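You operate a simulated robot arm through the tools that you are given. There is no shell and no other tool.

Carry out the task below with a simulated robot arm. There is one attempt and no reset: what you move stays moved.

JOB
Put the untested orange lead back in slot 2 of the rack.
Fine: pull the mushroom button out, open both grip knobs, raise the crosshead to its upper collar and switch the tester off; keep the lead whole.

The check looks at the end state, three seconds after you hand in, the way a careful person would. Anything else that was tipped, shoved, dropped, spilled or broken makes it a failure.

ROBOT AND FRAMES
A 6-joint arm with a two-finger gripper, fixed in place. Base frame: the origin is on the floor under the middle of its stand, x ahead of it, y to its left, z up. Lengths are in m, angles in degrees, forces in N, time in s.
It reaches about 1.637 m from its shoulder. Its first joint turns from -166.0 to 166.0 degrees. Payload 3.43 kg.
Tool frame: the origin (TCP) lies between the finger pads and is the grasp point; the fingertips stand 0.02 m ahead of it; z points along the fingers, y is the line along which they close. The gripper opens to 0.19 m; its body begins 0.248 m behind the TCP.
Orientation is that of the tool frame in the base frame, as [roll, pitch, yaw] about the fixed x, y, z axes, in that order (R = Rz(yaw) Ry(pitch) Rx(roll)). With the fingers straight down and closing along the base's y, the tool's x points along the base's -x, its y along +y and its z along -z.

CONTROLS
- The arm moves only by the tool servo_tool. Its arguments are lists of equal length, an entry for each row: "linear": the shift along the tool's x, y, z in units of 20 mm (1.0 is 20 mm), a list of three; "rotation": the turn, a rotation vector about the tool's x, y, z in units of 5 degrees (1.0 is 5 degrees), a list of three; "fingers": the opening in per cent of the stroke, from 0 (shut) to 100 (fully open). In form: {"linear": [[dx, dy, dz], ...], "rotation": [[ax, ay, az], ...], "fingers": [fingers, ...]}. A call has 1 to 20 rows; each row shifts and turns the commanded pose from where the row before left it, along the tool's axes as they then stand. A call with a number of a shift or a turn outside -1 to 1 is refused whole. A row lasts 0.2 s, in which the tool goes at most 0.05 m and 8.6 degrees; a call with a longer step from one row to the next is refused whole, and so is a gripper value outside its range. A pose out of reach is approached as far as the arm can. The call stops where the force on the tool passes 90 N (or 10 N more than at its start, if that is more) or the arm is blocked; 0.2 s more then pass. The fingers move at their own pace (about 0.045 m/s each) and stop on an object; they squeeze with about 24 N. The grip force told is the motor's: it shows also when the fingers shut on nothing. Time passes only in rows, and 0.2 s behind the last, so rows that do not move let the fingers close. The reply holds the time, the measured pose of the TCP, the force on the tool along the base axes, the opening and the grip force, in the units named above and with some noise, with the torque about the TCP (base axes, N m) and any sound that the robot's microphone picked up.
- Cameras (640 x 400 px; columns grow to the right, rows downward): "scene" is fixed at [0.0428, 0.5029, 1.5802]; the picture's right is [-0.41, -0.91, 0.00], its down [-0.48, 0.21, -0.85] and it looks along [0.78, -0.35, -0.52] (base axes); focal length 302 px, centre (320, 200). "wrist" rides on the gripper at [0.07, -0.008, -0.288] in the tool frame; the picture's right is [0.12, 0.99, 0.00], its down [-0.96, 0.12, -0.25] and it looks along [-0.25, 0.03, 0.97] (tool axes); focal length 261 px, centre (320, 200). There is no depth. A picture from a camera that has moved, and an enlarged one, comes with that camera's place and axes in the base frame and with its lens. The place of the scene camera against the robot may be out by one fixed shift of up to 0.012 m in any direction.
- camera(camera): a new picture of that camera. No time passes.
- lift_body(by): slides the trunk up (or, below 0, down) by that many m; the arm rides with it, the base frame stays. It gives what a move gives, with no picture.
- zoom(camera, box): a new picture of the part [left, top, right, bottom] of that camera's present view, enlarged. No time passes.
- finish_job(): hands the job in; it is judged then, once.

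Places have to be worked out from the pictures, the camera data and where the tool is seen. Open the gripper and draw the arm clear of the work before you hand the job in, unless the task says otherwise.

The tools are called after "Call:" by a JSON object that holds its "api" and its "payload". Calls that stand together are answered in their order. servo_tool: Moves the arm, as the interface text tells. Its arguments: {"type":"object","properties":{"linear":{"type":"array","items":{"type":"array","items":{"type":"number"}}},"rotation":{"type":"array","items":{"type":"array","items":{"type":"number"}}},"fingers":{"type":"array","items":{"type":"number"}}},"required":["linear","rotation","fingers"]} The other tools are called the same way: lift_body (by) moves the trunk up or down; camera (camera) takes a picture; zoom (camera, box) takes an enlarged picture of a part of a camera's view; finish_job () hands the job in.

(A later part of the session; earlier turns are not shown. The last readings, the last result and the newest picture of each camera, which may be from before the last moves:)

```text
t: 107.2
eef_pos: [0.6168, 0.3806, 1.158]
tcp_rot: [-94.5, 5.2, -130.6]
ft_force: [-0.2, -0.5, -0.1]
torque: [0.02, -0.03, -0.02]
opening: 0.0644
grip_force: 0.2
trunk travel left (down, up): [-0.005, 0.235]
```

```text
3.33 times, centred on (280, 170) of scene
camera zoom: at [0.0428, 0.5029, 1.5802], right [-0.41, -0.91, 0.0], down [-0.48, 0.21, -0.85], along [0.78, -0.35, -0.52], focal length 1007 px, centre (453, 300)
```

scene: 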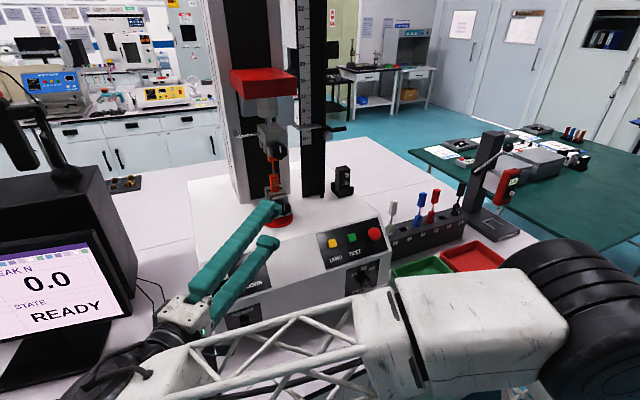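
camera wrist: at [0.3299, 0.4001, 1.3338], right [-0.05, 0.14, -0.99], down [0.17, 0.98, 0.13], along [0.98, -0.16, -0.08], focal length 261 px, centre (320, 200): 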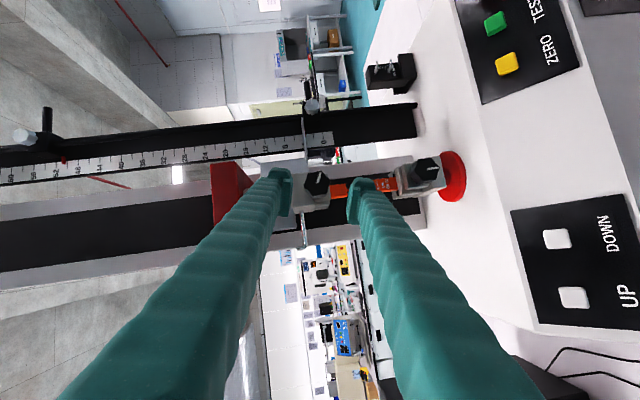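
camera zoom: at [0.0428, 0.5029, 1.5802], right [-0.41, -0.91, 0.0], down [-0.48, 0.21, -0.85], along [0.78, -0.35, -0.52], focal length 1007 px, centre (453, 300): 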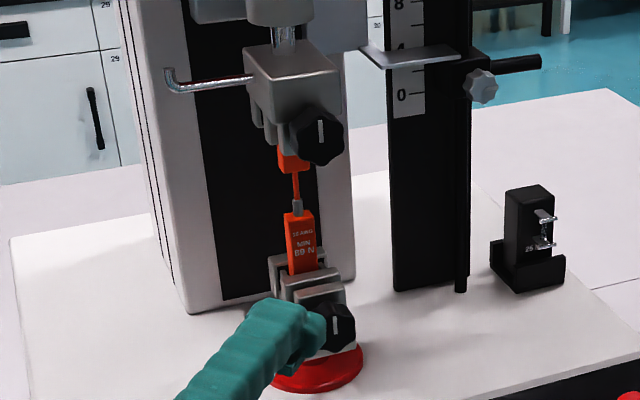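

Both grips are open and the lead still stands upright. Next is the UP button: I'll raise a little, rotate back to the tail-up orientation and close the fingers.

Call:
{"api": "servo_tool", "payload": {"linear": [[0, -1, 0], [0, -1, 0], [0, 0, 0], [0, 0, 0], [0, 0, 0], [0, 0, 0], [0, 0, 0], [0, 0, 0], [0, 0, 0], [0, 0, 0], [0, 0, 0], [0, 0, 0], [0, 0, 0], [0, 0, 0], [0, 0, 0], [0, 0, 0], [0, 0, 0], [0, 0, 0], [0, 0, 0], [0, 0, 0]], "rotation": [[0, 0, 0], [0, 0, 0], [-0.648, 0, 0.7615], [-0.648, 0, 0.7615], [-0.648, 0, 0.7615], [-0.648, 0, 0.7615], [-0.648, 0, 0.7615], [-0.648, 0, 0.7615], [-0.648, 0, 0.7615], [-0.648, 0, 0.7615], [-0.648, 0, 0.7615], [-0.648, 0, 0.7615], [-0.648, 0, 0.7615], [-0.648, 0, 0.7615], [-0.648, 0, 0.7615], [-0.648, 0, 0.7615], [-0.648, 0, 0.7615], [-0.648, 0, 0.7615], [-0.648, 0, 0.7615], [0, 0, 0]], "fingers": [34, 34, 34, 34, 34, 34, 34, 34, 34, 34, 0, 0, 0, 0, 0, 0, 0, 0, 0, 0]}}

Call:
{"api": "camera", "payload": {"camera": "wrist"}}

Call:
{"api": "camera", "payload": {"camera": "scene"}}

```text
t: 111.3
eef_pos: [0.6161, 0.3771, 1.1962]
tcp_rot: [177.1, 49.6, 177.9]
ft_force: [0.1, 0.6, 0.1]
torque: [-0.02, 0.03, 0.01]
opening: 0.0002
grip_force: 24.1
trunk travel left (down, up): [-0.005, 0.235]
```

```text
taken
camera wrist: at [0.3513, 0.364, 1.3277], right [-0.08, 1.0, -0.06], down [0.43, 0.09, 0.9], along [0.9, 0.04, -0.44], focal length 261 px, centre (320, 200)
```

wrist: 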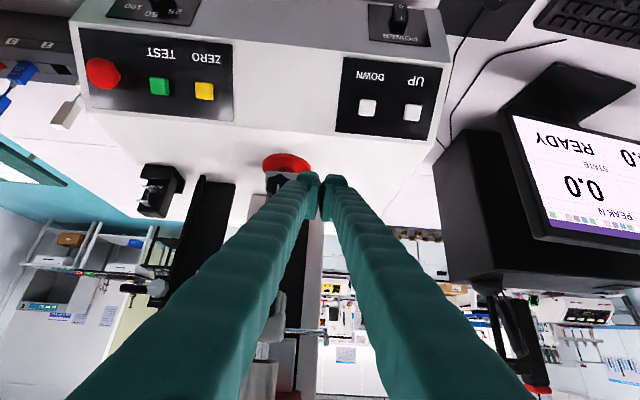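

```text
taken
```

scene: 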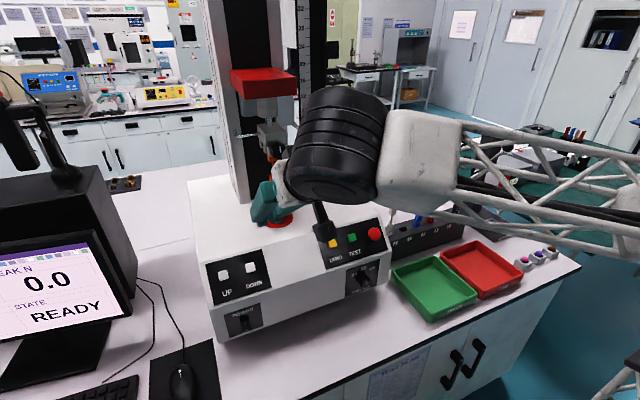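

The UP button is at about (0.613, 0.496, 1.053). I'll move to a hover along the panel normal above it with 45° tilt.

Call:
{"api": "servo_tool", "payload": {"linear": [[0.729, 0.837, -0.5], [0.729, 0.837, -0.5], [0.729, 0.837, -0.5], [0.729, 0.837, -0.326], [0.729, 0.837, -0.2], [0.729, 0.837, -0.2], [0.729, 0.837, -0.06], [0, 0, 0], [0, 0, 0]], "rotation": [[0, 0, 0], [0, 0, 0], [0, 0, 0], [0, 0, 0], [0, 0, 0], [0, 0, 0], [0, 0, 0], [0, 0.92, 0], [0, 0, 0]], "fingers": [0, 0, 0, 0, 0, 0, 0, 0, 0]}}

Call:
{"api": "camera", "payload": {"camera": "wrist"}}

Call:
{"api": "zoom", "payload": {"camera": "wrist", "box": [240, 90, 400, 210]}}

Call:
{"api": "camera", "payload": {"camera": "scene"}}

```text
t: 113.3
eef_pos: [0.5168, 0.4964, 1.1548]
tcp_rot: [177.3, 45.0, 178.0]
ft_force: [-0.5, 0.5, 0.0]
torque: [0.01, -0.02, -0.03]
opening: 0.0
grip_force: 23.8
trunk travel left (down, up): [-0.005, 0.235]
```

```text
taken
camera wrist: at [0.2628, 0.4823, 1.306], right [-0.08, 1.0, -0.05], down [0.5, 0.09, 0.86], along [0.86, 0.05, -0.51], focal length 261 px, centre (320, 200)
```

wrist: 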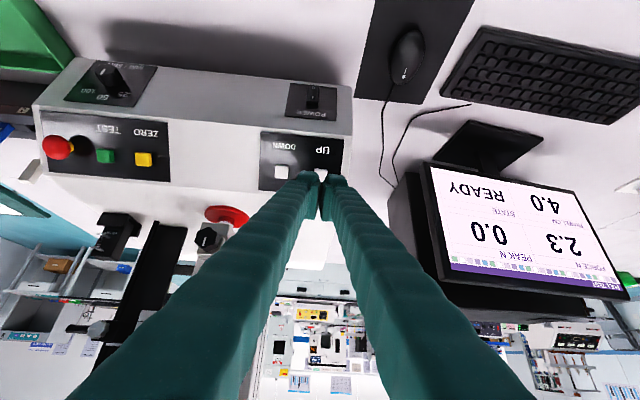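

```text
3.33 times, centred on (320, 150) of wrist
camera zoom: at [0.2628, 0.4823, 1.306], right [-0.08, 1.0, -0.05], down [0.5, 0.09, 0.86], along [0.86, 0.05, -0.51], focal length 869 px, centre (320, 367)
```

zoom: 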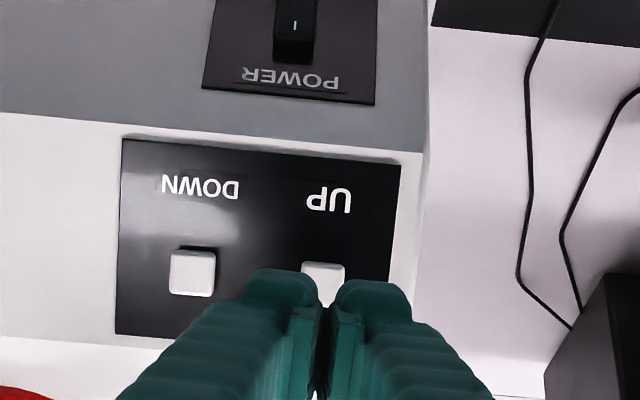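

```text
taken
```

scene: 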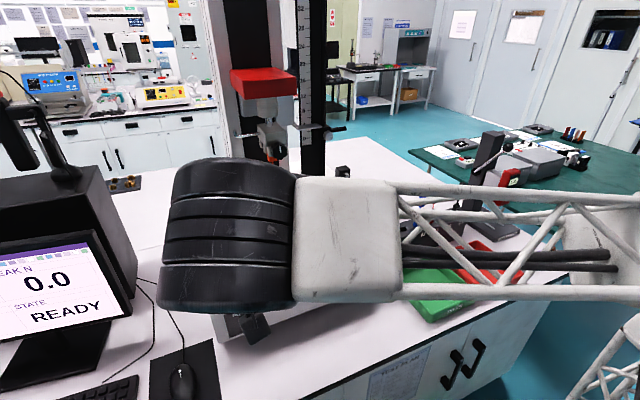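

The screen reads FORCE 2.3, TRAVEL 4.0 cm, READY. The tool axis points at the UP button, so I'll approach to about 15 mm off.

Call:
{"api": "servo_tool", "payload": {"linear": [[0.2, 0, 1], [0, 0, 1], [0, 0, 1], [0, 0, 1], [0, 0, 0.6], [0, 0, 0.5], [0, 0, 0]], "rotation": [[0, 0, 0], [0, 0, 0], [0, 0, 0], [0, 0, 0], [0, 0, 0], [0, 0, 0], [0, 0, 0]], "fingers": [0, 0, 0, 0, 0, 0, 0]}}

Call:
{"api": "zoom", "payload": {"camera": "wrist", "box": [240, 110, 400, 230]}}

```text
t: 115.0
eef_pos: [0.5835, 0.4975, 1.0782]
tcp_rot: [177.3, 45.1, 178.3]
ft_force: [-0.7, -0.6, 0.7]
torque: [0.03, 0.01, -0.01]
opening: 0.0
grip_force: 23.8
trunk travel left (down, up): [-0.005, 0.235]
```

```text
3.33 times, centred on (320, 170) of wrist
camera zoom: at [0.3303, 0.4842, 1.2295], right [-0.08, 0.99, -0.05], down [0.5, 0.09, 0.86], along [0.86, 0.05, -0.51], focal length 869 px, centre (320, 300)
```

zoom: 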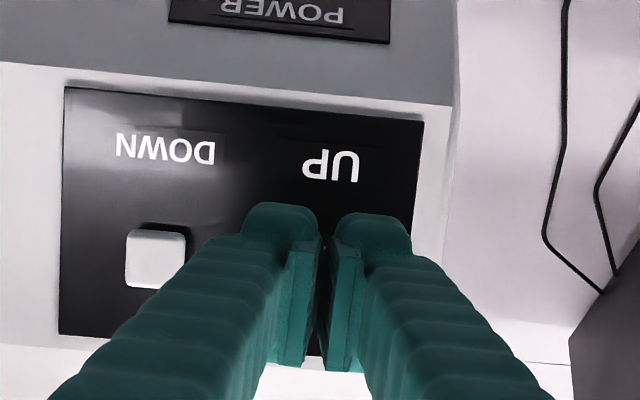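

I'll shift 3 mm toward UP's centre and press in small steps, watching the force.

Call:
{"api": "servo_tool", "payload": {"linear": [[0, 0.15, 0.4], [0, 0, 0.2], [0, 0, 0.1], [0, 0, 0.1], [0, 0, 0]], "rotation": [[0, 0, 0], [0, 0, 0], [0, 0, 0], [0, 0, 0], [0, 0, 0]], "fingers": [0, 0, 0, 0, 0]}}

Call:
{"api": "zoom", "payload": {"camera": "scene", "box": [0, 230, 140, 350]}}

```text
t: 116.2
eef_pos: [0.5955, 0.5006, 1.0658]
tcp_rot: [177.3, 45.2, 178.1]
ft_force: [-0.5, 0.0, 0.6]
torque: [0.03, -0.01, 0.0]
opening: 0.0
grip_force: 24.3
trunk travel left (down, up): [-0.005, 0.235]
```

```text
3.33 times, centred on (70, 290) of scene
camera zoom: at [0.0428, 0.5029, 1.5802], right [-0.41, -0.91, 0.0], down [-0.48, 0.21, -0.85], along [0.78, -0.35, -0.52], focal length 1007 px, centre (1153, -100)
```

zoom: 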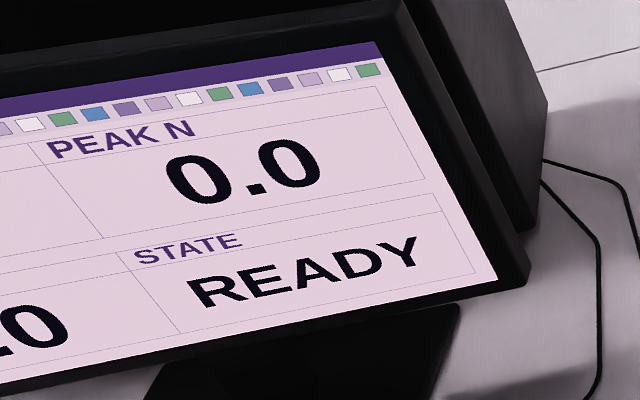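

No contact yet; I'll press further in 2 mm steps.

Call:
{"api": "servo_tool", "payload": {"linear": [[0, 0, 0.1], [0, 0, 0.1], [0, 0, 0]], "rotation": [[0, 0, 0], [0, 0, 0], [0, 0, 0]], "fingers": [0, 0, 0]}}

Call:
{"api": "servo_tool", "payload": {"linear": [[0, 0, 0.1], [0, 0, 0.1], [0, 0, 0]], "rotation": [[0, 0, 0], [0, 0, 0], [0, 0, 0]], "fingers": [0, 0, 0]}}

Call:
{"api": "zoom", "payload": {"camera": "scene", "box": [0, 230, 140, 350]}}

Call:
{"api": "zoom", "payload": {"camera": "wrist", "box": [240, 110, 400, 230]}}

```text
t: 117.0
eef_pos: [0.5984, 0.5014, 1.0641]
tcp_rot: [177.3, 45.1, 178.2]
ft_force: [-0.1, 0.2, -0.9]
torque: [0.02, -0.02, -0.01]
opening: 0.0
grip_force: 23.5
trunk travel left (down, up): [-0.005, 0.235]
```

```text
t: 117.8
eef_pos: [0.6014, 0.5024, 1.0589]
tcp_rot: [177.6, 45.0, 178.3]
ft_force: [-2.1, -0.6, 3.8]
torque: [-0.18, -0.15, -0.16]
opening: 0.0
grip_force: 23.5
trunk travel left (down, up): [-0.005, 0.235]
heard: click
```

```text
3.33 times, centred on (70, 290) of scene
camera zoom: at [0.0428, 0.5029, 1.5802], right [-0.41, -0.91, 0.0], down [-0.48, 0.21, -0.85], along [0.78, -0.35, -0.52], focal length 1007 px, centre (1153, -100)
```

zoom: 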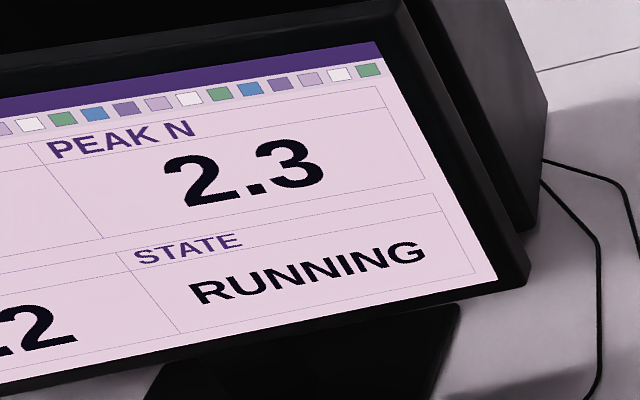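

```text
3.33 times, centred on (320, 170) of wrist
camera zoom: at [0.3479, 0.4887, 1.211], right [-0.08, 0.99, -0.05], down [0.5, 0.09, 0.86], along [0.86, 0.05, -0.51], focal length 869 px, centre (320, 300)
```

zoom: 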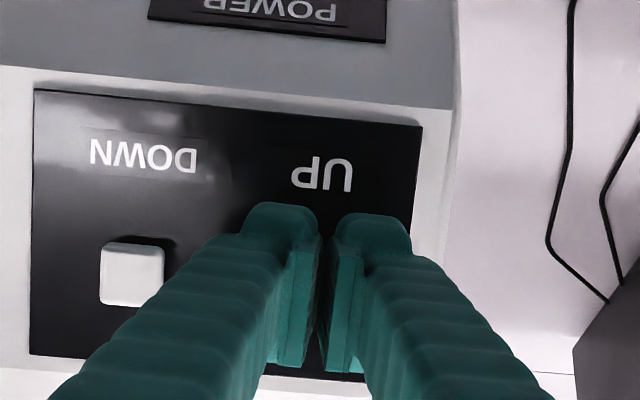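

Click: the state is RUNNING and travel has started to increase. I'll hold for a second and check that the lead is not being lifted.

Call:
{"api": "servo_tool", "payload": {"linear": [[0, 0, 0], [0, 0, 0], [0, 0, 0], [0, 0, 0]], "rotation": [[0, 0, 0], [0, 0, 0], [0, 0, 0], [0, 0, 0]], "fingers": [0, 0, 0, 0]}}

Call:
{"api": "camera", "payload": {"camera": "scene"}}

Call:
{"api": "zoom", "payload": {"camera": "scene", "box": [210, 60, 350, 240]}}

Call:
{"api": "zoom", "payload": {"camera": "scene", "box": [0, 230, 140, 350]}}

Call:
{"api": "camera", "payload": {"camera": "wrist"}}

```text
t: 118.8
eef_pos: [0.6015, 0.5021, 1.0593]
tcp_rot: [177.3, 45.0, 178.2]
ft_force: [-2.8, 1.4, 1.1]
torque: [0.0, 0.02, -0.01]
opening: 0.0003
grip_force: 24.2
trunk travel left (down, up): [-0.005, 0.235]
```

```text
taken
```

scene: 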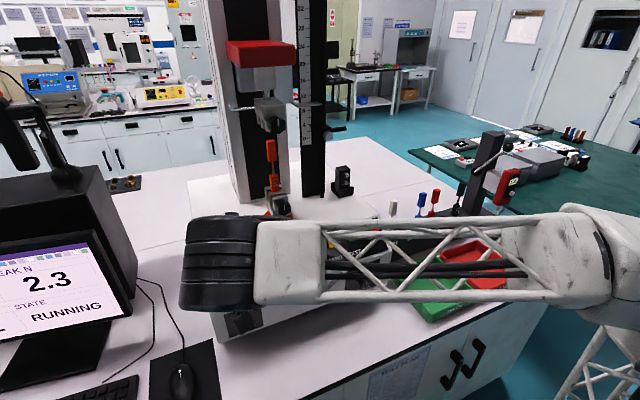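

```text
2.22 times, centred on (280, 150) of scene
camera zoom: at [0.0428, 0.5029, 1.5802], right [-0.41, -0.91, 0.0], down [-0.48, 0.21, -0.85], along [0.78, -0.35, -0.52], focal length 671 px, centre (409, 311)
```

zoom: 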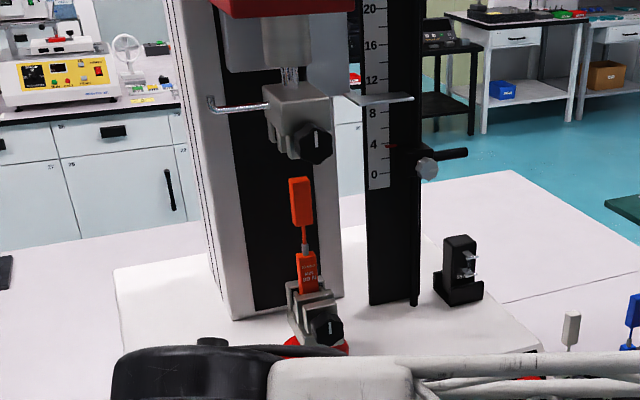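

```text
3.33 times, centred on (70, 290) of scene
camera zoom: at [0.0428, 0.5029, 1.5802], right [-0.41, -0.91, 0.0], down [-0.48, 0.21, -0.85], along [0.78, -0.35, -0.52], focal length 1007 px, centre (1153, -100)
```

zoom: 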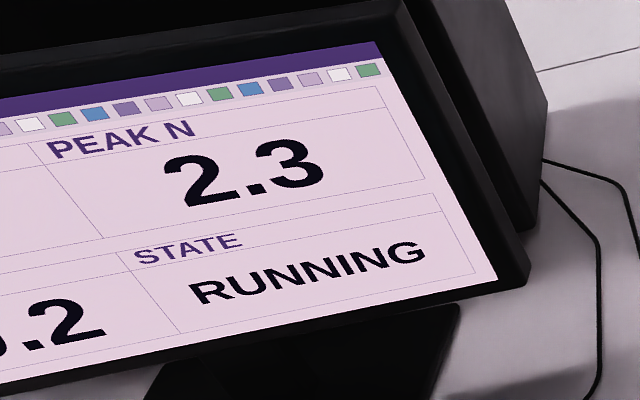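

```text
taken
camera wrist: at [0.3477, 0.4885, 1.2119], right [-0.08, 0.99, -0.05], down [0.5, 0.09, 0.86], along [0.86, 0.05, -0.51], focal length 261 px, centre (320, 200)
```

wrist: 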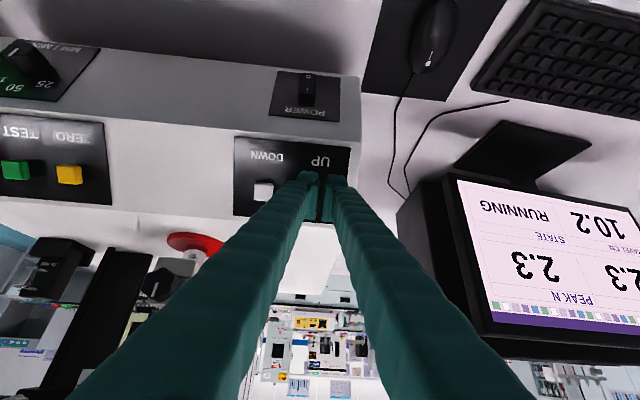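

The crosshead rises about 6 cm/s (10.2 cm now) and the lead stays standing in the lower grip. I'll keep holding UP for 4 s.

Call:
{"api": "servo_tool", "payload": {"linear": [[0, 0, 0], [0, 0, 0], [0, 0, 0], [0, 0, 0], [0, 0, 0], [0, 0, 0], [0, 0, 0], [0, 0, 0], [0, 0, 0], [0, 0, 0], [0, 0, 0], [0, 0, 0], [0, 0, 0], [0, 0, 0], [0, 0, 0], [0, 0, 0], [0, 0, 0], [0, 0, 0]], "rotation": [[0, 0, 0], [0, 0, 0], [0, 0, 0], [0, 0, 0], [0, 0, 0], [0, 0, 0], [0, 0, 0], [0, 0, 0], [0, 0, 0], [0, 0, 0], [0, 0, 0], [0, 0, 0], [0, 0, 0], [0, 0, 0], [0, 0, 0], [0, 0, 0], [0, 0, 0], [0, 0, 0]], "fingers": [0, 0, 0, 0, 0, 0, 0, 0, 0, 0, 0, 0, 0, 0, 0, 0, 0, 0]}}

Call:
{"api": "camera", "payload": {"camera": "wrist"}}

Call:
{"api": "camera", "payload": {"camera": "scene"}}

```text
t: 122.5
eef_pos: [0.6012, 0.5018, 1.06]
tcp_rot: [177.3, 45.1, 178.2]
ft_force: [-0.7, -0.5, 1.5]
torque: [-0.04, 0.0, -0.02]
opening: 0.0003
grip_force: 24.0
trunk travel left (down, up): [-0.005, 0.235]
```

```text
taken
camera wrist: at [0.3478, 0.4883, 1.212], right [-0.08, 0.99, -0.05], down [0.5, 0.09, 0.86], along [0.86, 0.05, -0.51], focal length 261 px, centre (320, 200)
```

wrist: 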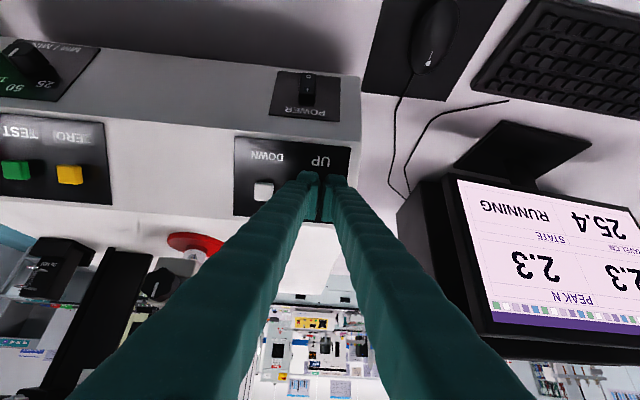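

```text
taken
```

scene: 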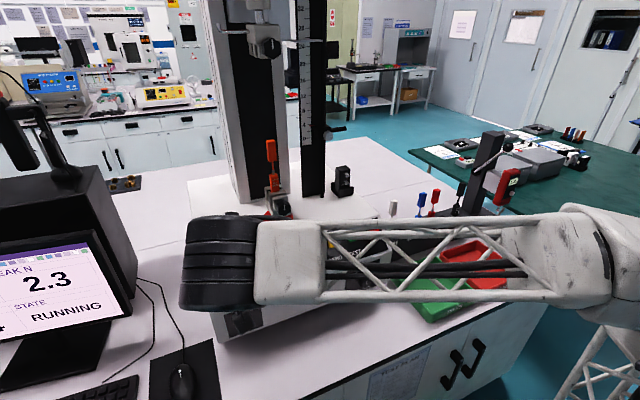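

25.4 cm and still RUNNING. I'll hold for another 4 s.

Call:
{"api": "servo_tool", "payload": {"linear": [[0, 0, 0], [0, 0, 0], [0, 0, 0], [0, 0, 0], [0, 0, 0], [0, 0, 0], [0, 0, 0], [0, 0, 0], [0, 0, 0], [0, 0, 0], [0, 0, 0], [0, 0, 0], [0, 0, 0], [0, 0, 0], [0, 0, 0], [0, 0, 0], [0, 0, 0], [0, 0, 0], [0, 0, 0], [0, 0, 0]], "rotation": [[0, 0, 0], [0, 0, 0], [0, 0, 0], [0, 0, 0], [0, 0, 0], [0, 0, 0], [0, 0, 0], [0, 0, 0], [0, 0, 0], [0, 0, 0], [0, 0, 0], [0, 0, 0], [0, 0, 0], [0, 0, 0], [0, 0, 0], [0, 0, 0], [0, 0, 0], [0, 0, 0], [0, 0, 0], [0, 0, 0]], "fingers": [0, 0, 0, 0, 0, 0, 0, 0, 0, 0, 0, 0, 0, 0, 0, 0, 0, 0, 0, 0]}}

Call:
{"api": "zoom", "payload": {"camera": "wrist", "box": [440, 160, 640, 360]}}

```text
t: 126.8
eef_pos: [0.6022, 0.5033, 1.0595]
tcp_rot: [177.3, 45.1, 178.2]
ft_force: [-1.6, -1.3, 1.5]
torque: [0.01, 0.01, 0.0]
opening: 0.0
grip_force: 23.8
trunk travel left (down, up): [-0.005, 0.235]
```

```text
2.00 times, centred on (540, 260) of wrist
camera zoom: at [0.3478, 0.4883, 1.2119], right [-0.08, 0.99, -0.05], down [0.5, 0.09, 0.86], along [0.86, 0.05, -0.51], focal length 521 px, centre (-120, 80)
```

zoom: 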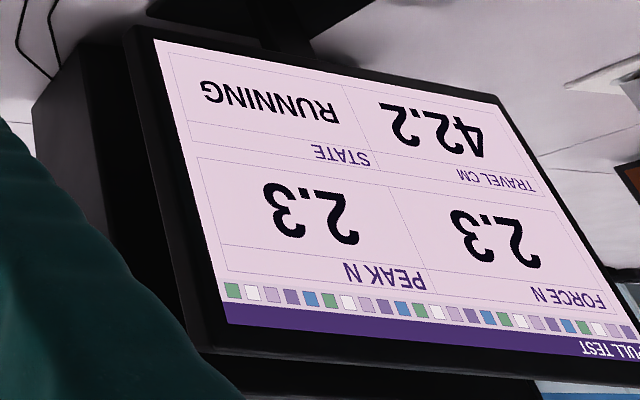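

42.2 cm. I'll hold another 2 s and check for the limit stop.

Call:
{"api": "servo_tool", "payload": {"linear": [[0, 0, 0], [0, 0, 0], [0, 0, 0], [0, 0, 0], [0, 0, 0], [0, 0, 0], [0, 0, 0], [0, 0, 0], [0, 0, 0], [0, 0, 0]], "rotation": [[0, 0, 0], [0, 0, 0], [0, 0, 0], [0, 0, 0], [0, 0, 0], [0, 0, 0], [0, 0, 0], [0, 0, 0], [0, 0, 0], [0, 0, 0]], "fingers": [0, 0, 0, 0, 0, 0, 0, 0, 0, 0]}}

Call:
{"api": "zoom", "payload": {"camera": "wrist", "box": [440, 160, 640, 360]}}

```text
t: 128.9
eef_pos: [0.601, 0.5019, 1.06]
tcp_rot: [177.4, 45.1, 178.3]
ft_force: [-1.4, -1.1, 2.6]
torque: [-0.02, -0.01, -0.01]
opening: 0.0001
grip_force: 23.9
trunk travel left (down, up): [-0.005, 0.235]
```

```text
2.00 times, centred on (540, 260) of wrist
camera zoom: at [0.3478, 0.4883, 1.2119], right [-0.08, 0.99, -0.05], down [0.5, 0.09, 0.86], along [0.86, 0.05, -0.51], focal length 521 px, centre (-120, 80)
```

zoom: 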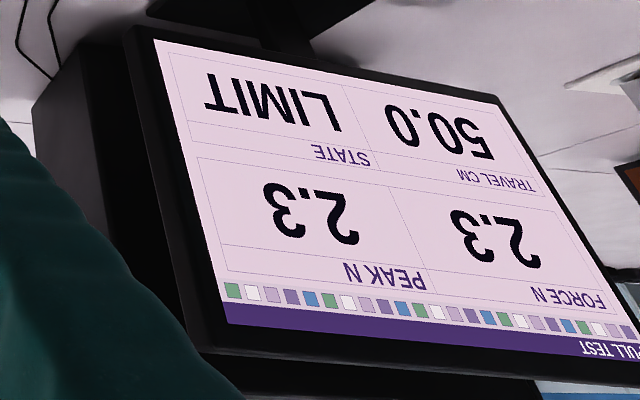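

The display shows LIMIT at 50.0 cm, so the crosshead is on its upper collar. I'll release the button by withdrawing along the normal and then inspect the lead.

Call:
{"api": "servo_tool", "payload": {"linear": [[0, 0, -0.5], [0, 0, -0.5], [0, 0, -1], [0, 0, -1], [0, 0, -1], [0, 0, -1], [0, 0, -1], [0, 0, 0]], "rotation": [[0, 0, 0], [0, 0, 0], [0, 0, 0], [0, 0, 0], [0, 0, 0], [0, 0, 0], [0, 0, 0], [0, 0, 0]], "fingers": [0, 0, 0, 0, 0, 0, 0, 0]}}

Call:
{"api": "camera", "payload": {"camera": "wrist"}}

Call:
{"api": "zoom", "payload": {"camera": "scene", "box": [240, 130, 320, 230]}}

Call:
{"api": "zoom", "payload": {"camera": "scene", "box": [0, 230, 140, 350]}}

```text
t: 130.8
eef_pos: [0.5145, 0.4987, 1.1463]
tcp_rot: [177.4, 45.1, 178.2]
ft_force: [-0.5, 0.0, 0.0]
torque: [-0.06, 0.02, -0.02]
opening: 0.0001
grip_force: 24.6
trunk travel left (down, up): [-0.005, 0.235]
```

```text
taken
camera wrist: at [0.2616, 0.4847, 1.2983], right [-0.08, 0.99, -0.05], down [0.5, 0.09, 0.86], along [0.86, 0.05, -0.51], focal length 261 px, centre (320, 200)
```

wrist: 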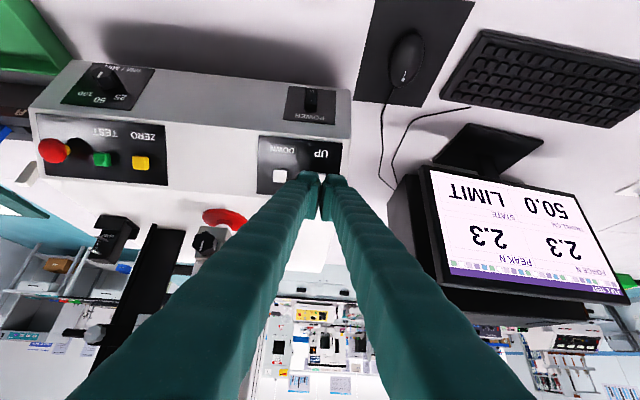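

```text
4.00 times, centred on (280, 180) of scene
camera zoom: at [0.0428, 0.5029, 1.5802], right [-0.41, -0.91, 0.0], down [-0.48, 0.21, -0.85], along [0.78, -0.35, -0.52], focal length 1208 px, centre (480, 280)
```

zoom: 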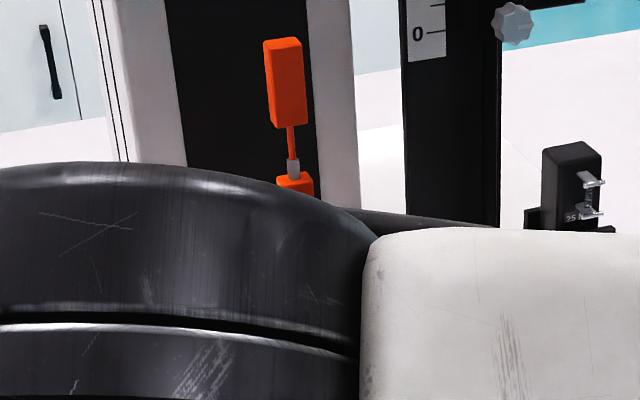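

```text
3.33 times, centred on (70, 290) of scene
camera zoom: at [0.0428, 0.5029, 1.5802], right [-0.41, -0.91, 0.0], down [-0.48, 0.21, -0.85], along [0.78, -0.35, -0.52], focal length 1007 px, centre (1153, -100)
```

zoom: 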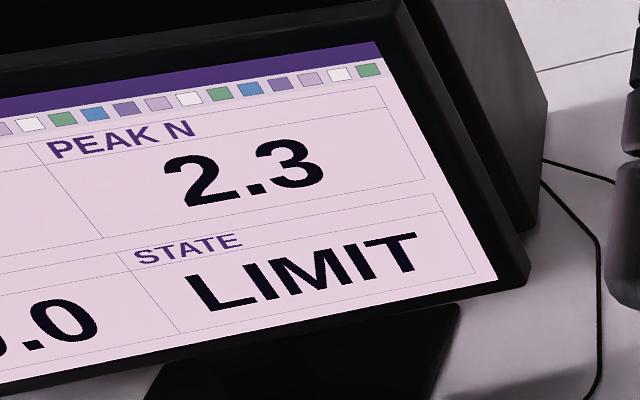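

The lead stands upright. Next is the grasp: near the upper block I'll close along x (flat faces), with the tool tail tilted toward +y so it stays clear of the raised crosshead. First I'll lift and move to clear space.

Call:
{"api": "servo_tool", "payload": {"linear": [[-0.905, -0.86, -0.9], [-0.905, -0.86, -0.9], [-0.905, -0.86, -0.9], [-0.905, -0.86, -0.9], [-0.905, -0.86, -0.9], [-0.905, -0.86, -0.9], [-0.905, -0.86, -0.9], [-0.905, -0.86, -0.9], [-0.905, -0.86, -0.9], [-0.905, -0.86, -0.9], [0, 0, 0]], "rotation": [[0, 0, 0], [0, 0, 0], [0, 0, 0], [0, 0, 0], [0, 0, 0], [0, 0, 0], [0, 0, 0], [0, 0, 0], [0, 0, 0], [0, 0, 0], [0, 0, 0]], "fingers": [0, 0, 0, 0, 0, 0, 0, 0, 0, 0, 0]}}

Call:
{"api": "camera", "payload": {"camera": "wrist"}}

Call:
{"api": "camera", "payload": {"camera": "scene"}}

```text
t: 133.2
eef_pos: [0.5176, 0.3172, 1.3951]
tcp_rot: [177.4, 45.1, 178.2]
ft_force: [0.3, -0.2, 0.1]
torque: [0.0, 0.0, -0.02]
opening: 0.0
grip_force: 24.0
trunk travel left (down, up): [-0.005, 0.235]
```

```text
taken
camera wrist: at [0.2637, 0.3034, 1.5474], right [-0.08, 0.99, -0.05], down [0.5, 0.09, 0.86], along [0.86, 0.05, -0.51], focal length 261 px, centre (320, 200)
```

wrist: 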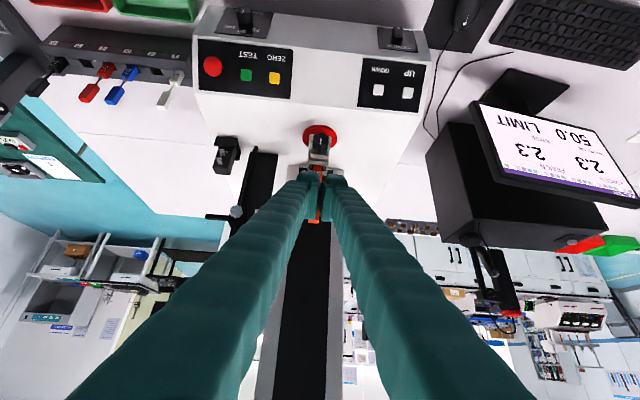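

```text
taken
```

scene: 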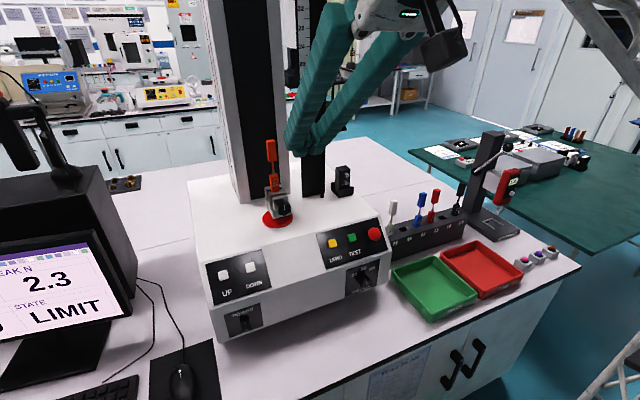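

Clear view of the lead and rack now. I'll zoom both cameras on the lead and the rack to triangulate.

Call:
{"api": "zoom", "payload": {"camera": "scene", "box": [245, 130, 305, 220]}}

Call:
{"api": "zoom", "payload": {"camera": "wrist", "box": [280, 130, 360, 240]}}

Call:
{"api": "zoom", "payload": {"camera": "wrist", "box": [20, 20, 220, 130]}}

Call:
{"api": "zoom", "payload": {"camera": "scene", "box": [380, 175, 470, 260]}}

```text
4.44 times, centred on (275, 175) of scene
camera zoom: at [0.0428, 0.5029, 1.5802], right [-0.41, -0.91, 0.0], down [-0.48, 0.21, -0.85], along [0.78, -0.35, -0.52], focal length 1343 px, centre (520, 311)
```

zoom: 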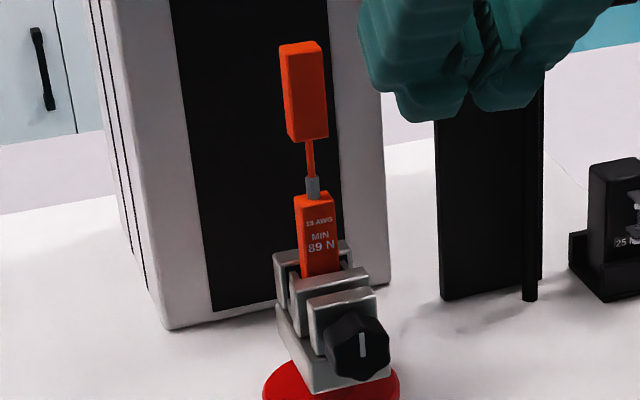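

```text
3.64 times, centred on (320, 185) of wrist
camera zoom: at [0.2637, 0.3034, 1.5474], right [-0.08, 0.99, -0.05], down [0.5, 0.09, 0.86], along [0.86, 0.05, -0.51], focal length 948 px, centre (320, 254)
```

zoom: 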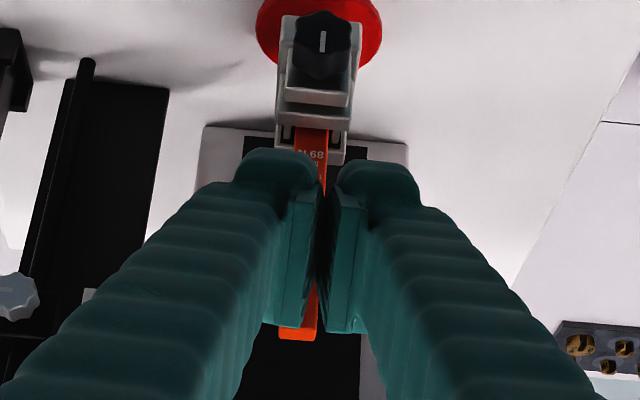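

```text
3.20 times, centred on (120, 75) of wrist
camera zoom: at [0.2637, 0.3034, 1.5474], right [-0.08, 0.99, -0.05], down [0.5, 0.09, 0.86], along [0.86, 0.05, -0.51], focal length 834 px, centre (960, 600)
```

zoom: 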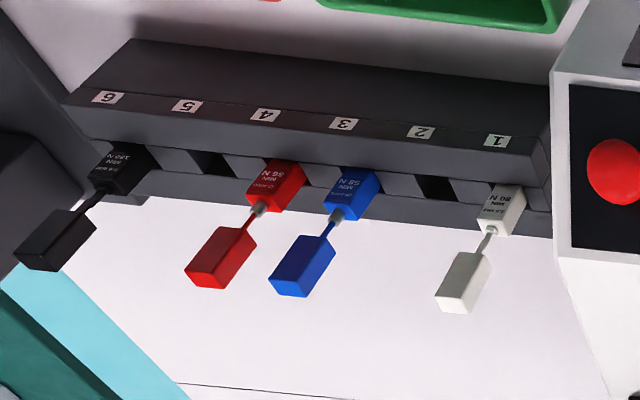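

```text
4.71 times, centred on (425, 218) of scene
camera zoom: at [0.0428, 0.5029, 1.5802], right [-0.41, -0.91, 0.0], down [-0.48, 0.21, -0.85], along [0.78, -0.35, -0.52], focal length 1422 px, centre (-174, 118)
```

zoom: 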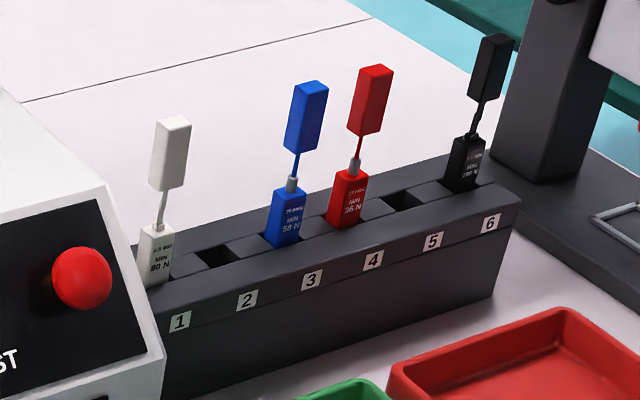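

From several views the lead's upper block is about (0.765, 0.318) with z from 1.25 to 1.306. Slot 2 is near (0.752, -0.152, 0.889) with a slot pitch of about 67 mm, so closing along y fits between neighbours. I'll survey the rack before grasping.

Call:
{"api": "servo_tool", "payload": {"linear": [[0.1, -1, 0.1], [0.1, -1, 0.1], [0.1, -1, 0.1], [0.1, -1, 0.1], [0.1, -1, 0.1], [0.1, -1, 0.1], [0.1, -1, 0.1], [0.1, -1, 0.1], [0.1, -1, 0.1], [0.1, -1, 0.1], [0.1, -1, 0.1], [0.1, -1, 0.1], [0.1, -1, 0.1], [0.1, -1, 0.1], [0.1, -1, 0.1], [0.1, -1, 0.1], [0.1, -1, 0.1], [0.1, -1, 0.1], [0.1, -1, 0.1], [0.1, -1, 0.1]], "rotation": [[0, 0, 0], [0, 0, 0], [0, 0, 0], [0, 0, 0], [0, 0, 0], [0, 0, 0], [0, 0, 0], [0, 0, 0], [0, 0, 0], [0, 0, 0], [0, 0, 0], [0, 0, 0], [0, 0, 0], [0, 0, 0], [0, 0, 0], [0, 0, 0], [0, 0, 0], [0, 0, 0], [0, 0, 0], [0, 0, 0]], "fingers": [20, 20, 20, 20, 20, 20, 20, 20, 20, 20, 20, 20, 20, 20, 20, 20, 20, 20, 20, 20]}}

Call:
{"api": "camera", "payload": {"camera": "wrist"}}

Call:
{"api": "camera", "payload": {"camera": "scene"}}

```text
t: 137.3
eef_pos: [0.5189, -0.0768, 1.3259]
tcp_rot: [177.4, 45.1, 178.5]
ft_force: [0.0, 0.1, 0.0]
torque: [0.01, 0.02, -0.01]
opening: 0.0382
grip_force: 0.1
trunk travel left (down, up): [-0.005, 0.235]
```

```text
taken
camera wrist: at [0.2645, -0.0921, 1.4775], right [-0.09, 0.99, -0.05], down [0.5, 0.09, 0.86], along [0.86, 0.05, -0.51], focal length 261 px, centre (320, 200)
```

wrist: 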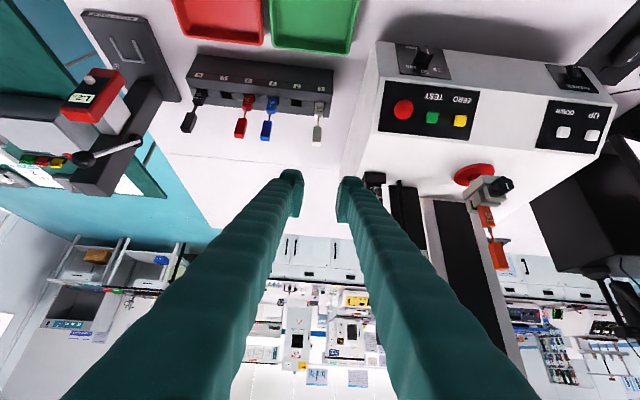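

```text
taken
```

scene: 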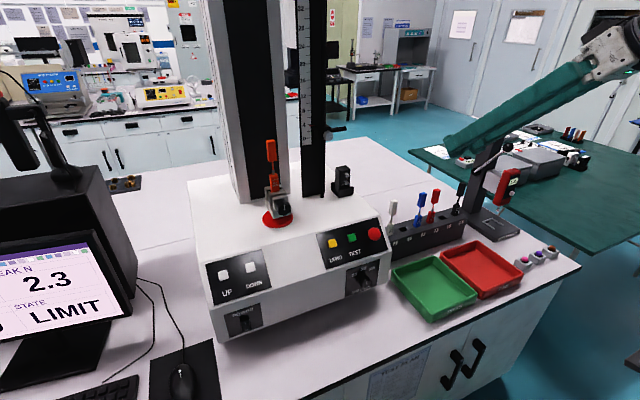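

Good parallax view of both the rack and the lead. I'll zoom into each.

Call:
{"api": "zoom", "payload": {"camera": "wrist", "box": [170, 50, 350, 150]}}

Call:
{"api": "zoom", "payload": {"camera": "wrist", "box": [450, 150, 550, 280]}}

```text
3.56 times, centred on (260, 100) of wrist
camera zoom: at [0.2645, -0.0921, 1.4775], right [-0.09, 0.99, -0.05], down [0.5, 0.09, 0.86], along [0.86, 0.05, -0.51], focal length 927 px, centre (533, 556)
```

zoom: 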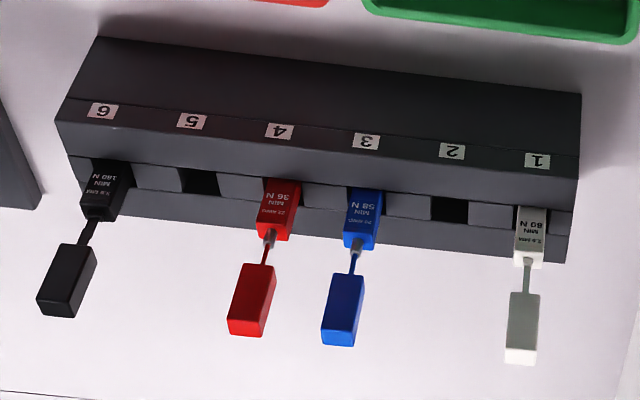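

```text
3.08 times, centred on (500, 215) of wrist
camera zoom: at [0.2645, -0.0921, 1.4775], right [-0.09, 0.99, -0.05], down [0.5, 0.09, 0.86], along [0.86, 0.05, -0.51], focal length 802 px, centre (-234, 154)
```

zoom: 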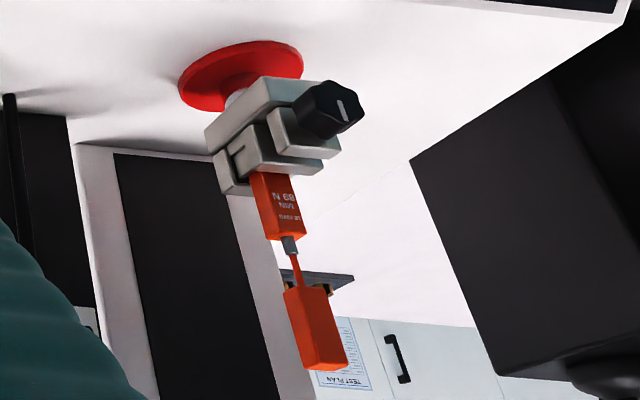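

Now well triangulated: the orange upper block centre is (0.759, 0.317, 1.283). White and blue sit at y≈-0.080 and -0.2015, so slot 2 is at about (0.729, -0.141) with seated upper-block centre z≈1.024. I'll square up the tool orientation and travel back to the lead with the fingers open 38 mm.

Call:
{"api": "servo_tool", "payload": {"linear": [[0, 0, 0], [0, 1, 0], [0, 1, 0], [0, 1, 0], [0, 1, 0], [0, 1, 0], [0, 1, 0], [0, 1, 0], [0, 1, 0], [0, 1, 0], [0, 1, 0], [0, 1, 0], [0, 1, 0], [0, 1, 0], [0, 1, 0], [0, 1, 0], [0, 1, 0], [0, 1, 0], [0, 1, 0], [0, 1, 0]], "rotation": [[0.31, 0.02, -0.21], [0, 0, 0], [0, 0, 0], [0, 0, 0], [0, 0, 0], [0, 0, 0], [0, 0, 0], [0, 0, 0], [0, 0, 0], [0, 0, 0], [0, 0, 0], [0, 0, 0], [0, 0, 0], [0, 0, 0], [0, 0, 0], [0, 0, 0], [0, 0, 0], [0, 0, 0], [0, 0, 0], [0, 0, 0]], "fingers": [22, 22, 22, 22, 22, 22, 22, 22, 22, 22, 22, 22, 22, 22, 22, 22, 22, 22, 22, 22]}}

Call:
{"api": "camera", "payload": {"camera": "wrist"}}

```text
t: 141.6
eef_pos: [0.5188, 0.3016, 1.3266]
tcp_rot: [-180.0, 45.0, 179.7]
ft_force: [-0.7, -0.7, 0.5]
torque: [0.14, 0.01, 0.11]
opening: 0.0418
grip_force: 0.0
trunk travel left (down, up): [-0.005, 0.235]
```

```text
taken
camera wrist: at [0.2652, 0.2935, 1.4794], right [-0.08, 0.99, -0.08], down [0.51, 0.11, 0.86], along [0.86, 0.02, -0.51], focal length 261 px, centre (320, 200)
```

wrist: 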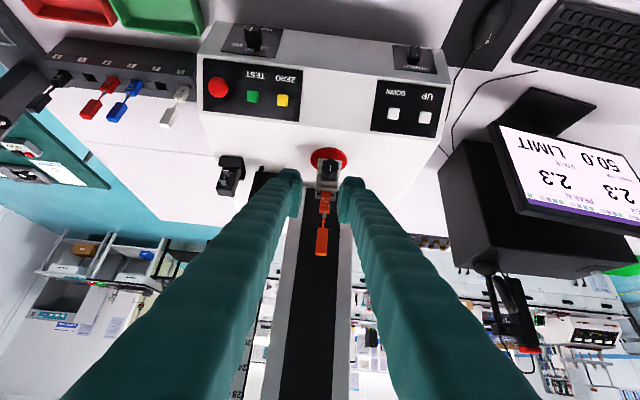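

Orientation is square now. I'll move to the pre-grip pose 80 mm short of the upper block.

Call:
{"api": "servo_tool", "payload": {"linear": [[-0.878, 0.098, 0.741], [-0.878, 0.098, 0.741], [-0.878, 0.098, 0.741], [-0.878, 0.098, 0.741], [-0.878, 0.098, 0.741], [-0.878, 0.098, 0.741], [-0.878, 0.098, 0.741], [-0.878, 0.098, 0.741], [0, 0, 0]], "rotation": [[0, 0, 0], [0, 0, 0], [0, 0, 0], [0, 0, 0], [0, 0, 0], [0, 0, 0], [0, 0, 0], [0, 0, 0], [0, 0, 0]], "fingers": [22, 22, 22, 22, 22, 22, 22, 22, 22]}}

Call:
{"api": "zoom", "payload": {"camera": "wrist", "box": [260, 120, 380, 260]}}

Call:
{"api": "zoom", "payload": {"camera": "scene", "box": [225, 90, 345, 230]}}

```text
t: 143.6
eef_pos: [0.7036, 0.3162, 1.3424]
tcp_rot: [-179.9, 45.0, 179.7]
ft_force: [-0.4, -0.1, 0.2]
torque: [-0.02, 0.01, -0.03]
opening: 0.0417
grip_force: 0.1
trunk travel left (down, up): [-0.005, 0.235]
```

```text
2.86 times, centred on (320, 190) of wrist
camera zoom: at [0.4496, 0.3086, 1.495], right [-0.08, 0.99, -0.08], down [0.51, 0.11, 0.86], along [0.86, 0.02, -0.51], focal length 745 px, centre (320, 229)
```

zoom: 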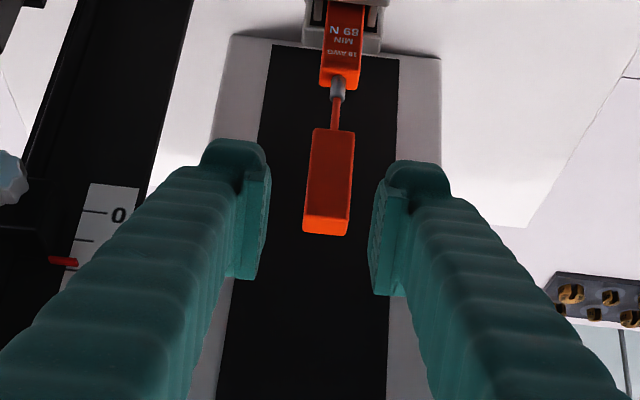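

```text
2.86 times, centred on (285, 160) of scene
camera zoom: at [0.0428, 0.5029, 1.5802], right [-0.41, -0.91, 0.0], down [-0.48, 0.21, -0.85], along [0.78, -0.35, -0.52], focal length 863 px, centre (420, 314)
```

zoom: 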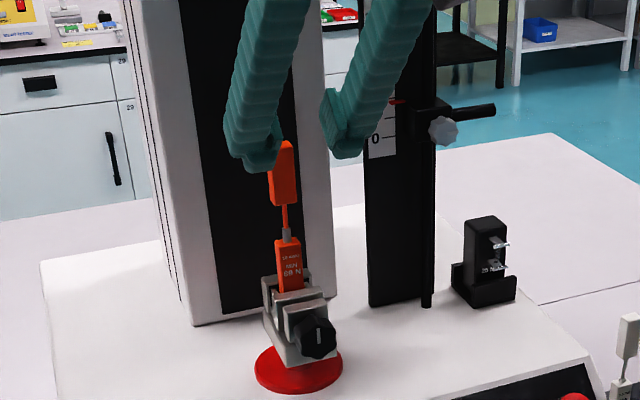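

The lead is about 5 mm to the +y side of the tool axis. I'll correct that, advance 78 mm so the block sits between the pads, then look before closing.

Call:
{"api": "servo_tool", "payload": {"linear": [[0, 0.25, 0.5], [0, 0, 0.8], [0, 0, 0.8], [0, 0, 0.8], [0, 0, 0.6], [0, 0, 0.4], [0, 0, 0]], "rotation": [[0, 0, 0], [0, 0, 0], [0, 0, 0], [0, 0, 0], [0, 0, 0], [0, 0, 0], [0, 0, 0]], "fingers": [22, 22, 22, 22, 22, 22, 22]}}

Call:
{"api": "zoom", "payload": {"camera": "wrist", "box": [260, 120, 380, 240]}}

Call:
{"api": "zoom", "payload": {"camera": "scene", "box": [245, 110, 325, 220]}}

```text
t: 145.2
eef_pos: [0.7589, 0.321, 1.2863]
tcp_rot: [-179.9, 45.0, 179.6]
ft_force: [0.1, 0.3, 0.6]
torque: [0.01, -0.01, -0.01]
opening: 0.0419
grip_force: 0.1
trunk travel left (down, up): [-0.005, 0.235]
```

```text
3.33 times, centred on (320, 180) of wrist
camera zoom: at [0.5056, 0.314, 1.4388], right [-0.08, 0.99, -0.08], down [0.51, 0.11, 0.85], along [0.86, 0.02, -0.51], focal length 869 px, centre (320, 267)
```

zoom: 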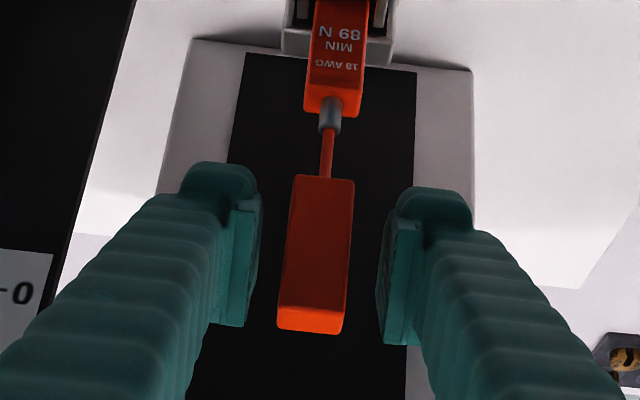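

```text
3.64 times, centred on (285, 165) of scene
camera zoom: at [0.0428, 0.5029, 1.5802], right [-0.41, -0.91, 0.0], down [-0.48, 0.21, -0.85], along [0.78, -0.35, -0.52], focal length 1098 px, centre (447, 327)
```

zoom: 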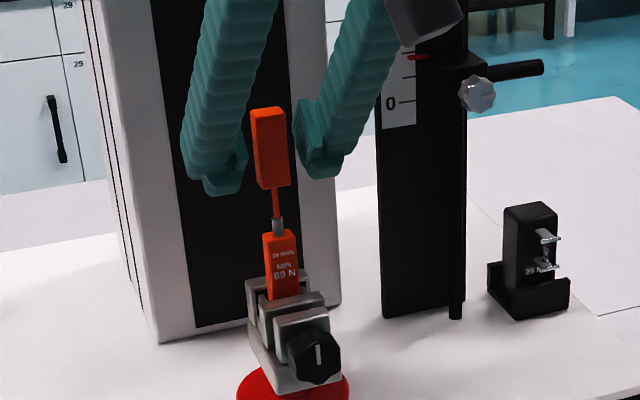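

The block is centred at the TCP. Closing the fingers.

Call:
{"api": "servo_tool", "payload": {"linear": [[0, 0, 0], [0, 0, 0], [0, 0, 0], [0, 0, 0], [0, 0, 0]], "rotation": [[0, 0, 0], [0, 0, 0], [0, 0, 0], [0, 0, 0], [0, 0, 0]], "fingers": [8, 8, 8, 8, 8]}}

Call:
{"api": "zoom", "payload": {"camera": "wrist", "box": [260, 110, 380, 230]}}

Call:
{"api": "zoom", "payload": {"camera": "scene", "box": [245, 110, 325, 220]}}

```text
t: 146.3
eef_pos: [0.7594, 0.3216, 1.2864]
tcp_rot: [-180.0, 45.0, 179.7]
ft_force: [0.0, -0.3, -0.3]
torque: [0.02, 0.04, 0.0]
opening: 0.0206
grip_force: 23.9
trunk travel left (down, up): [-0.005, 0.235]
```

```text
3.33 times, centred on (320, 170) of wrist
camera zoom: at [0.5056, 0.314, 1.4389], right [-0.08, 0.99, -0.08], down [0.51, 0.11, 0.85], along [0.86, 0.02, -0.51], focal length 869 px, centre (320, 300)
```

zoom: 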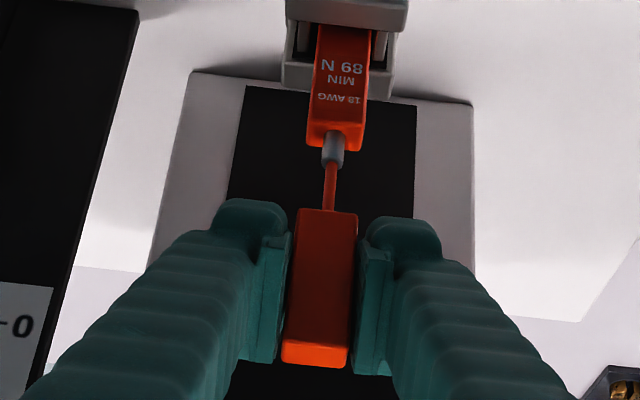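

```text
3.64 times, centred on (285, 165) of scene
camera zoom: at [0.0428, 0.5029, 1.5802], right [-0.41, -0.91, 0.0], down [-0.48, 0.21, -0.85], along [0.78, -0.35, -0.52], focal length 1098 px, centre (447, 327)
```

zoom: 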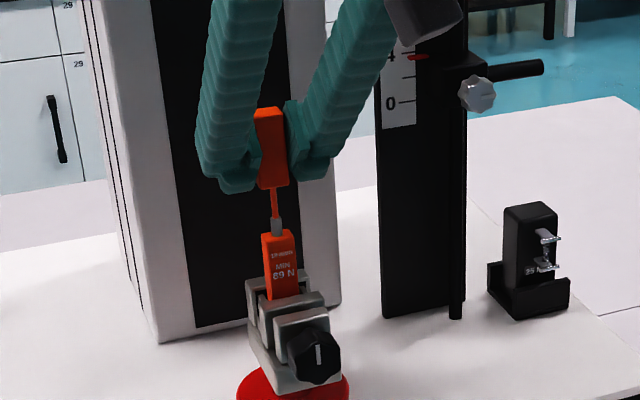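

Gripped at 20.6 mm with no side load. I'll lift straight up slowly and check that the lead comes free.

Call:
{"api": "servo_tool", "payload": {"linear": [[-0.177, 0, -0.177], [-0.177, 0, -0.177], [-0.177, 0, -0.177], [-0.177, 0, -0.177], [0, 0, 0]], "rotation": [[0, 0, 0], [0, 0, 0], [0, 0, 0], [0, 0, 0], [0, 0, 0]], "fingers": [5, 5, 5, 5, 5]}}

Call:
{"api": "zoom", "payload": {"camera": "wrist", "box": [260, 110, 380, 230]}}

Call:
{"api": "zoom", "payload": {"camera": "scene", "box": [245, 110, 325, 220]}}

```text
t: 147.6
eef_pos: [0.7586, 0.3201, 1.3056]
tcp_rot: [-180.0, 44.9, 179.7]
ft_force: [0.2, 0.5, 0.0]
torque: [0.0, 0.04, 0.01]
opening: 0.0203
grip_force: 23.6
trunk travel left (down, up): [-0.005, 0.235]
```

```text
3.33 times, centred on (320, 170) of wrist
camera zoom: at [0.5054, 0.3132, 1.4589], right [-0.08, 0.99, -0.08], down [0.51, 0.11, 0.86], along [0.86, 0.02, -0.51], focal length 869 px, centre (320, 300)
```

zoom: 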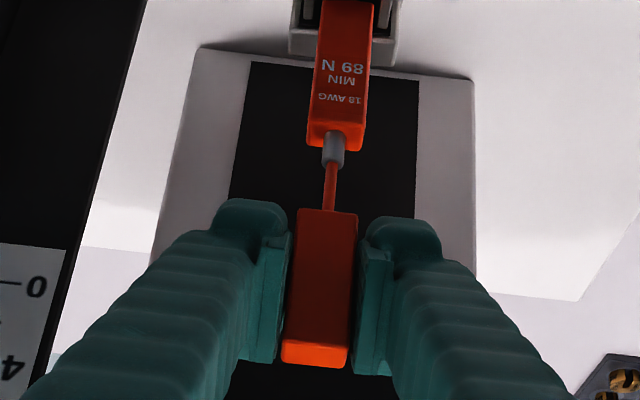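

```text
3.64 times, centred on (285, 165) of scene
camera zoom: at [0.0428, 0.5029, 1.5802], right [-0.41, -0.91, 0.0], down [-0.48, 0.21, -0.85], along [0.78, -0.35, -0.52], focal length 1098 px, centre (447, 327)
```

zoom: 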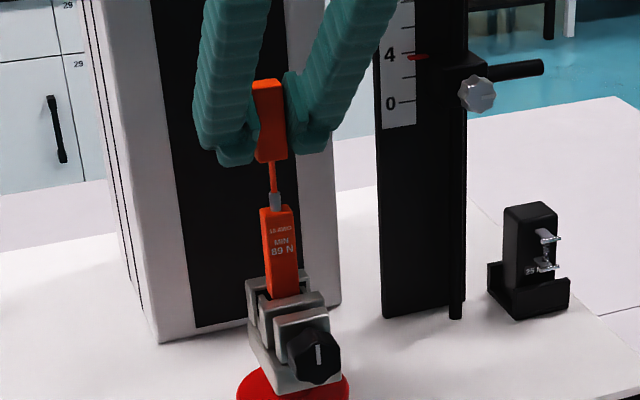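

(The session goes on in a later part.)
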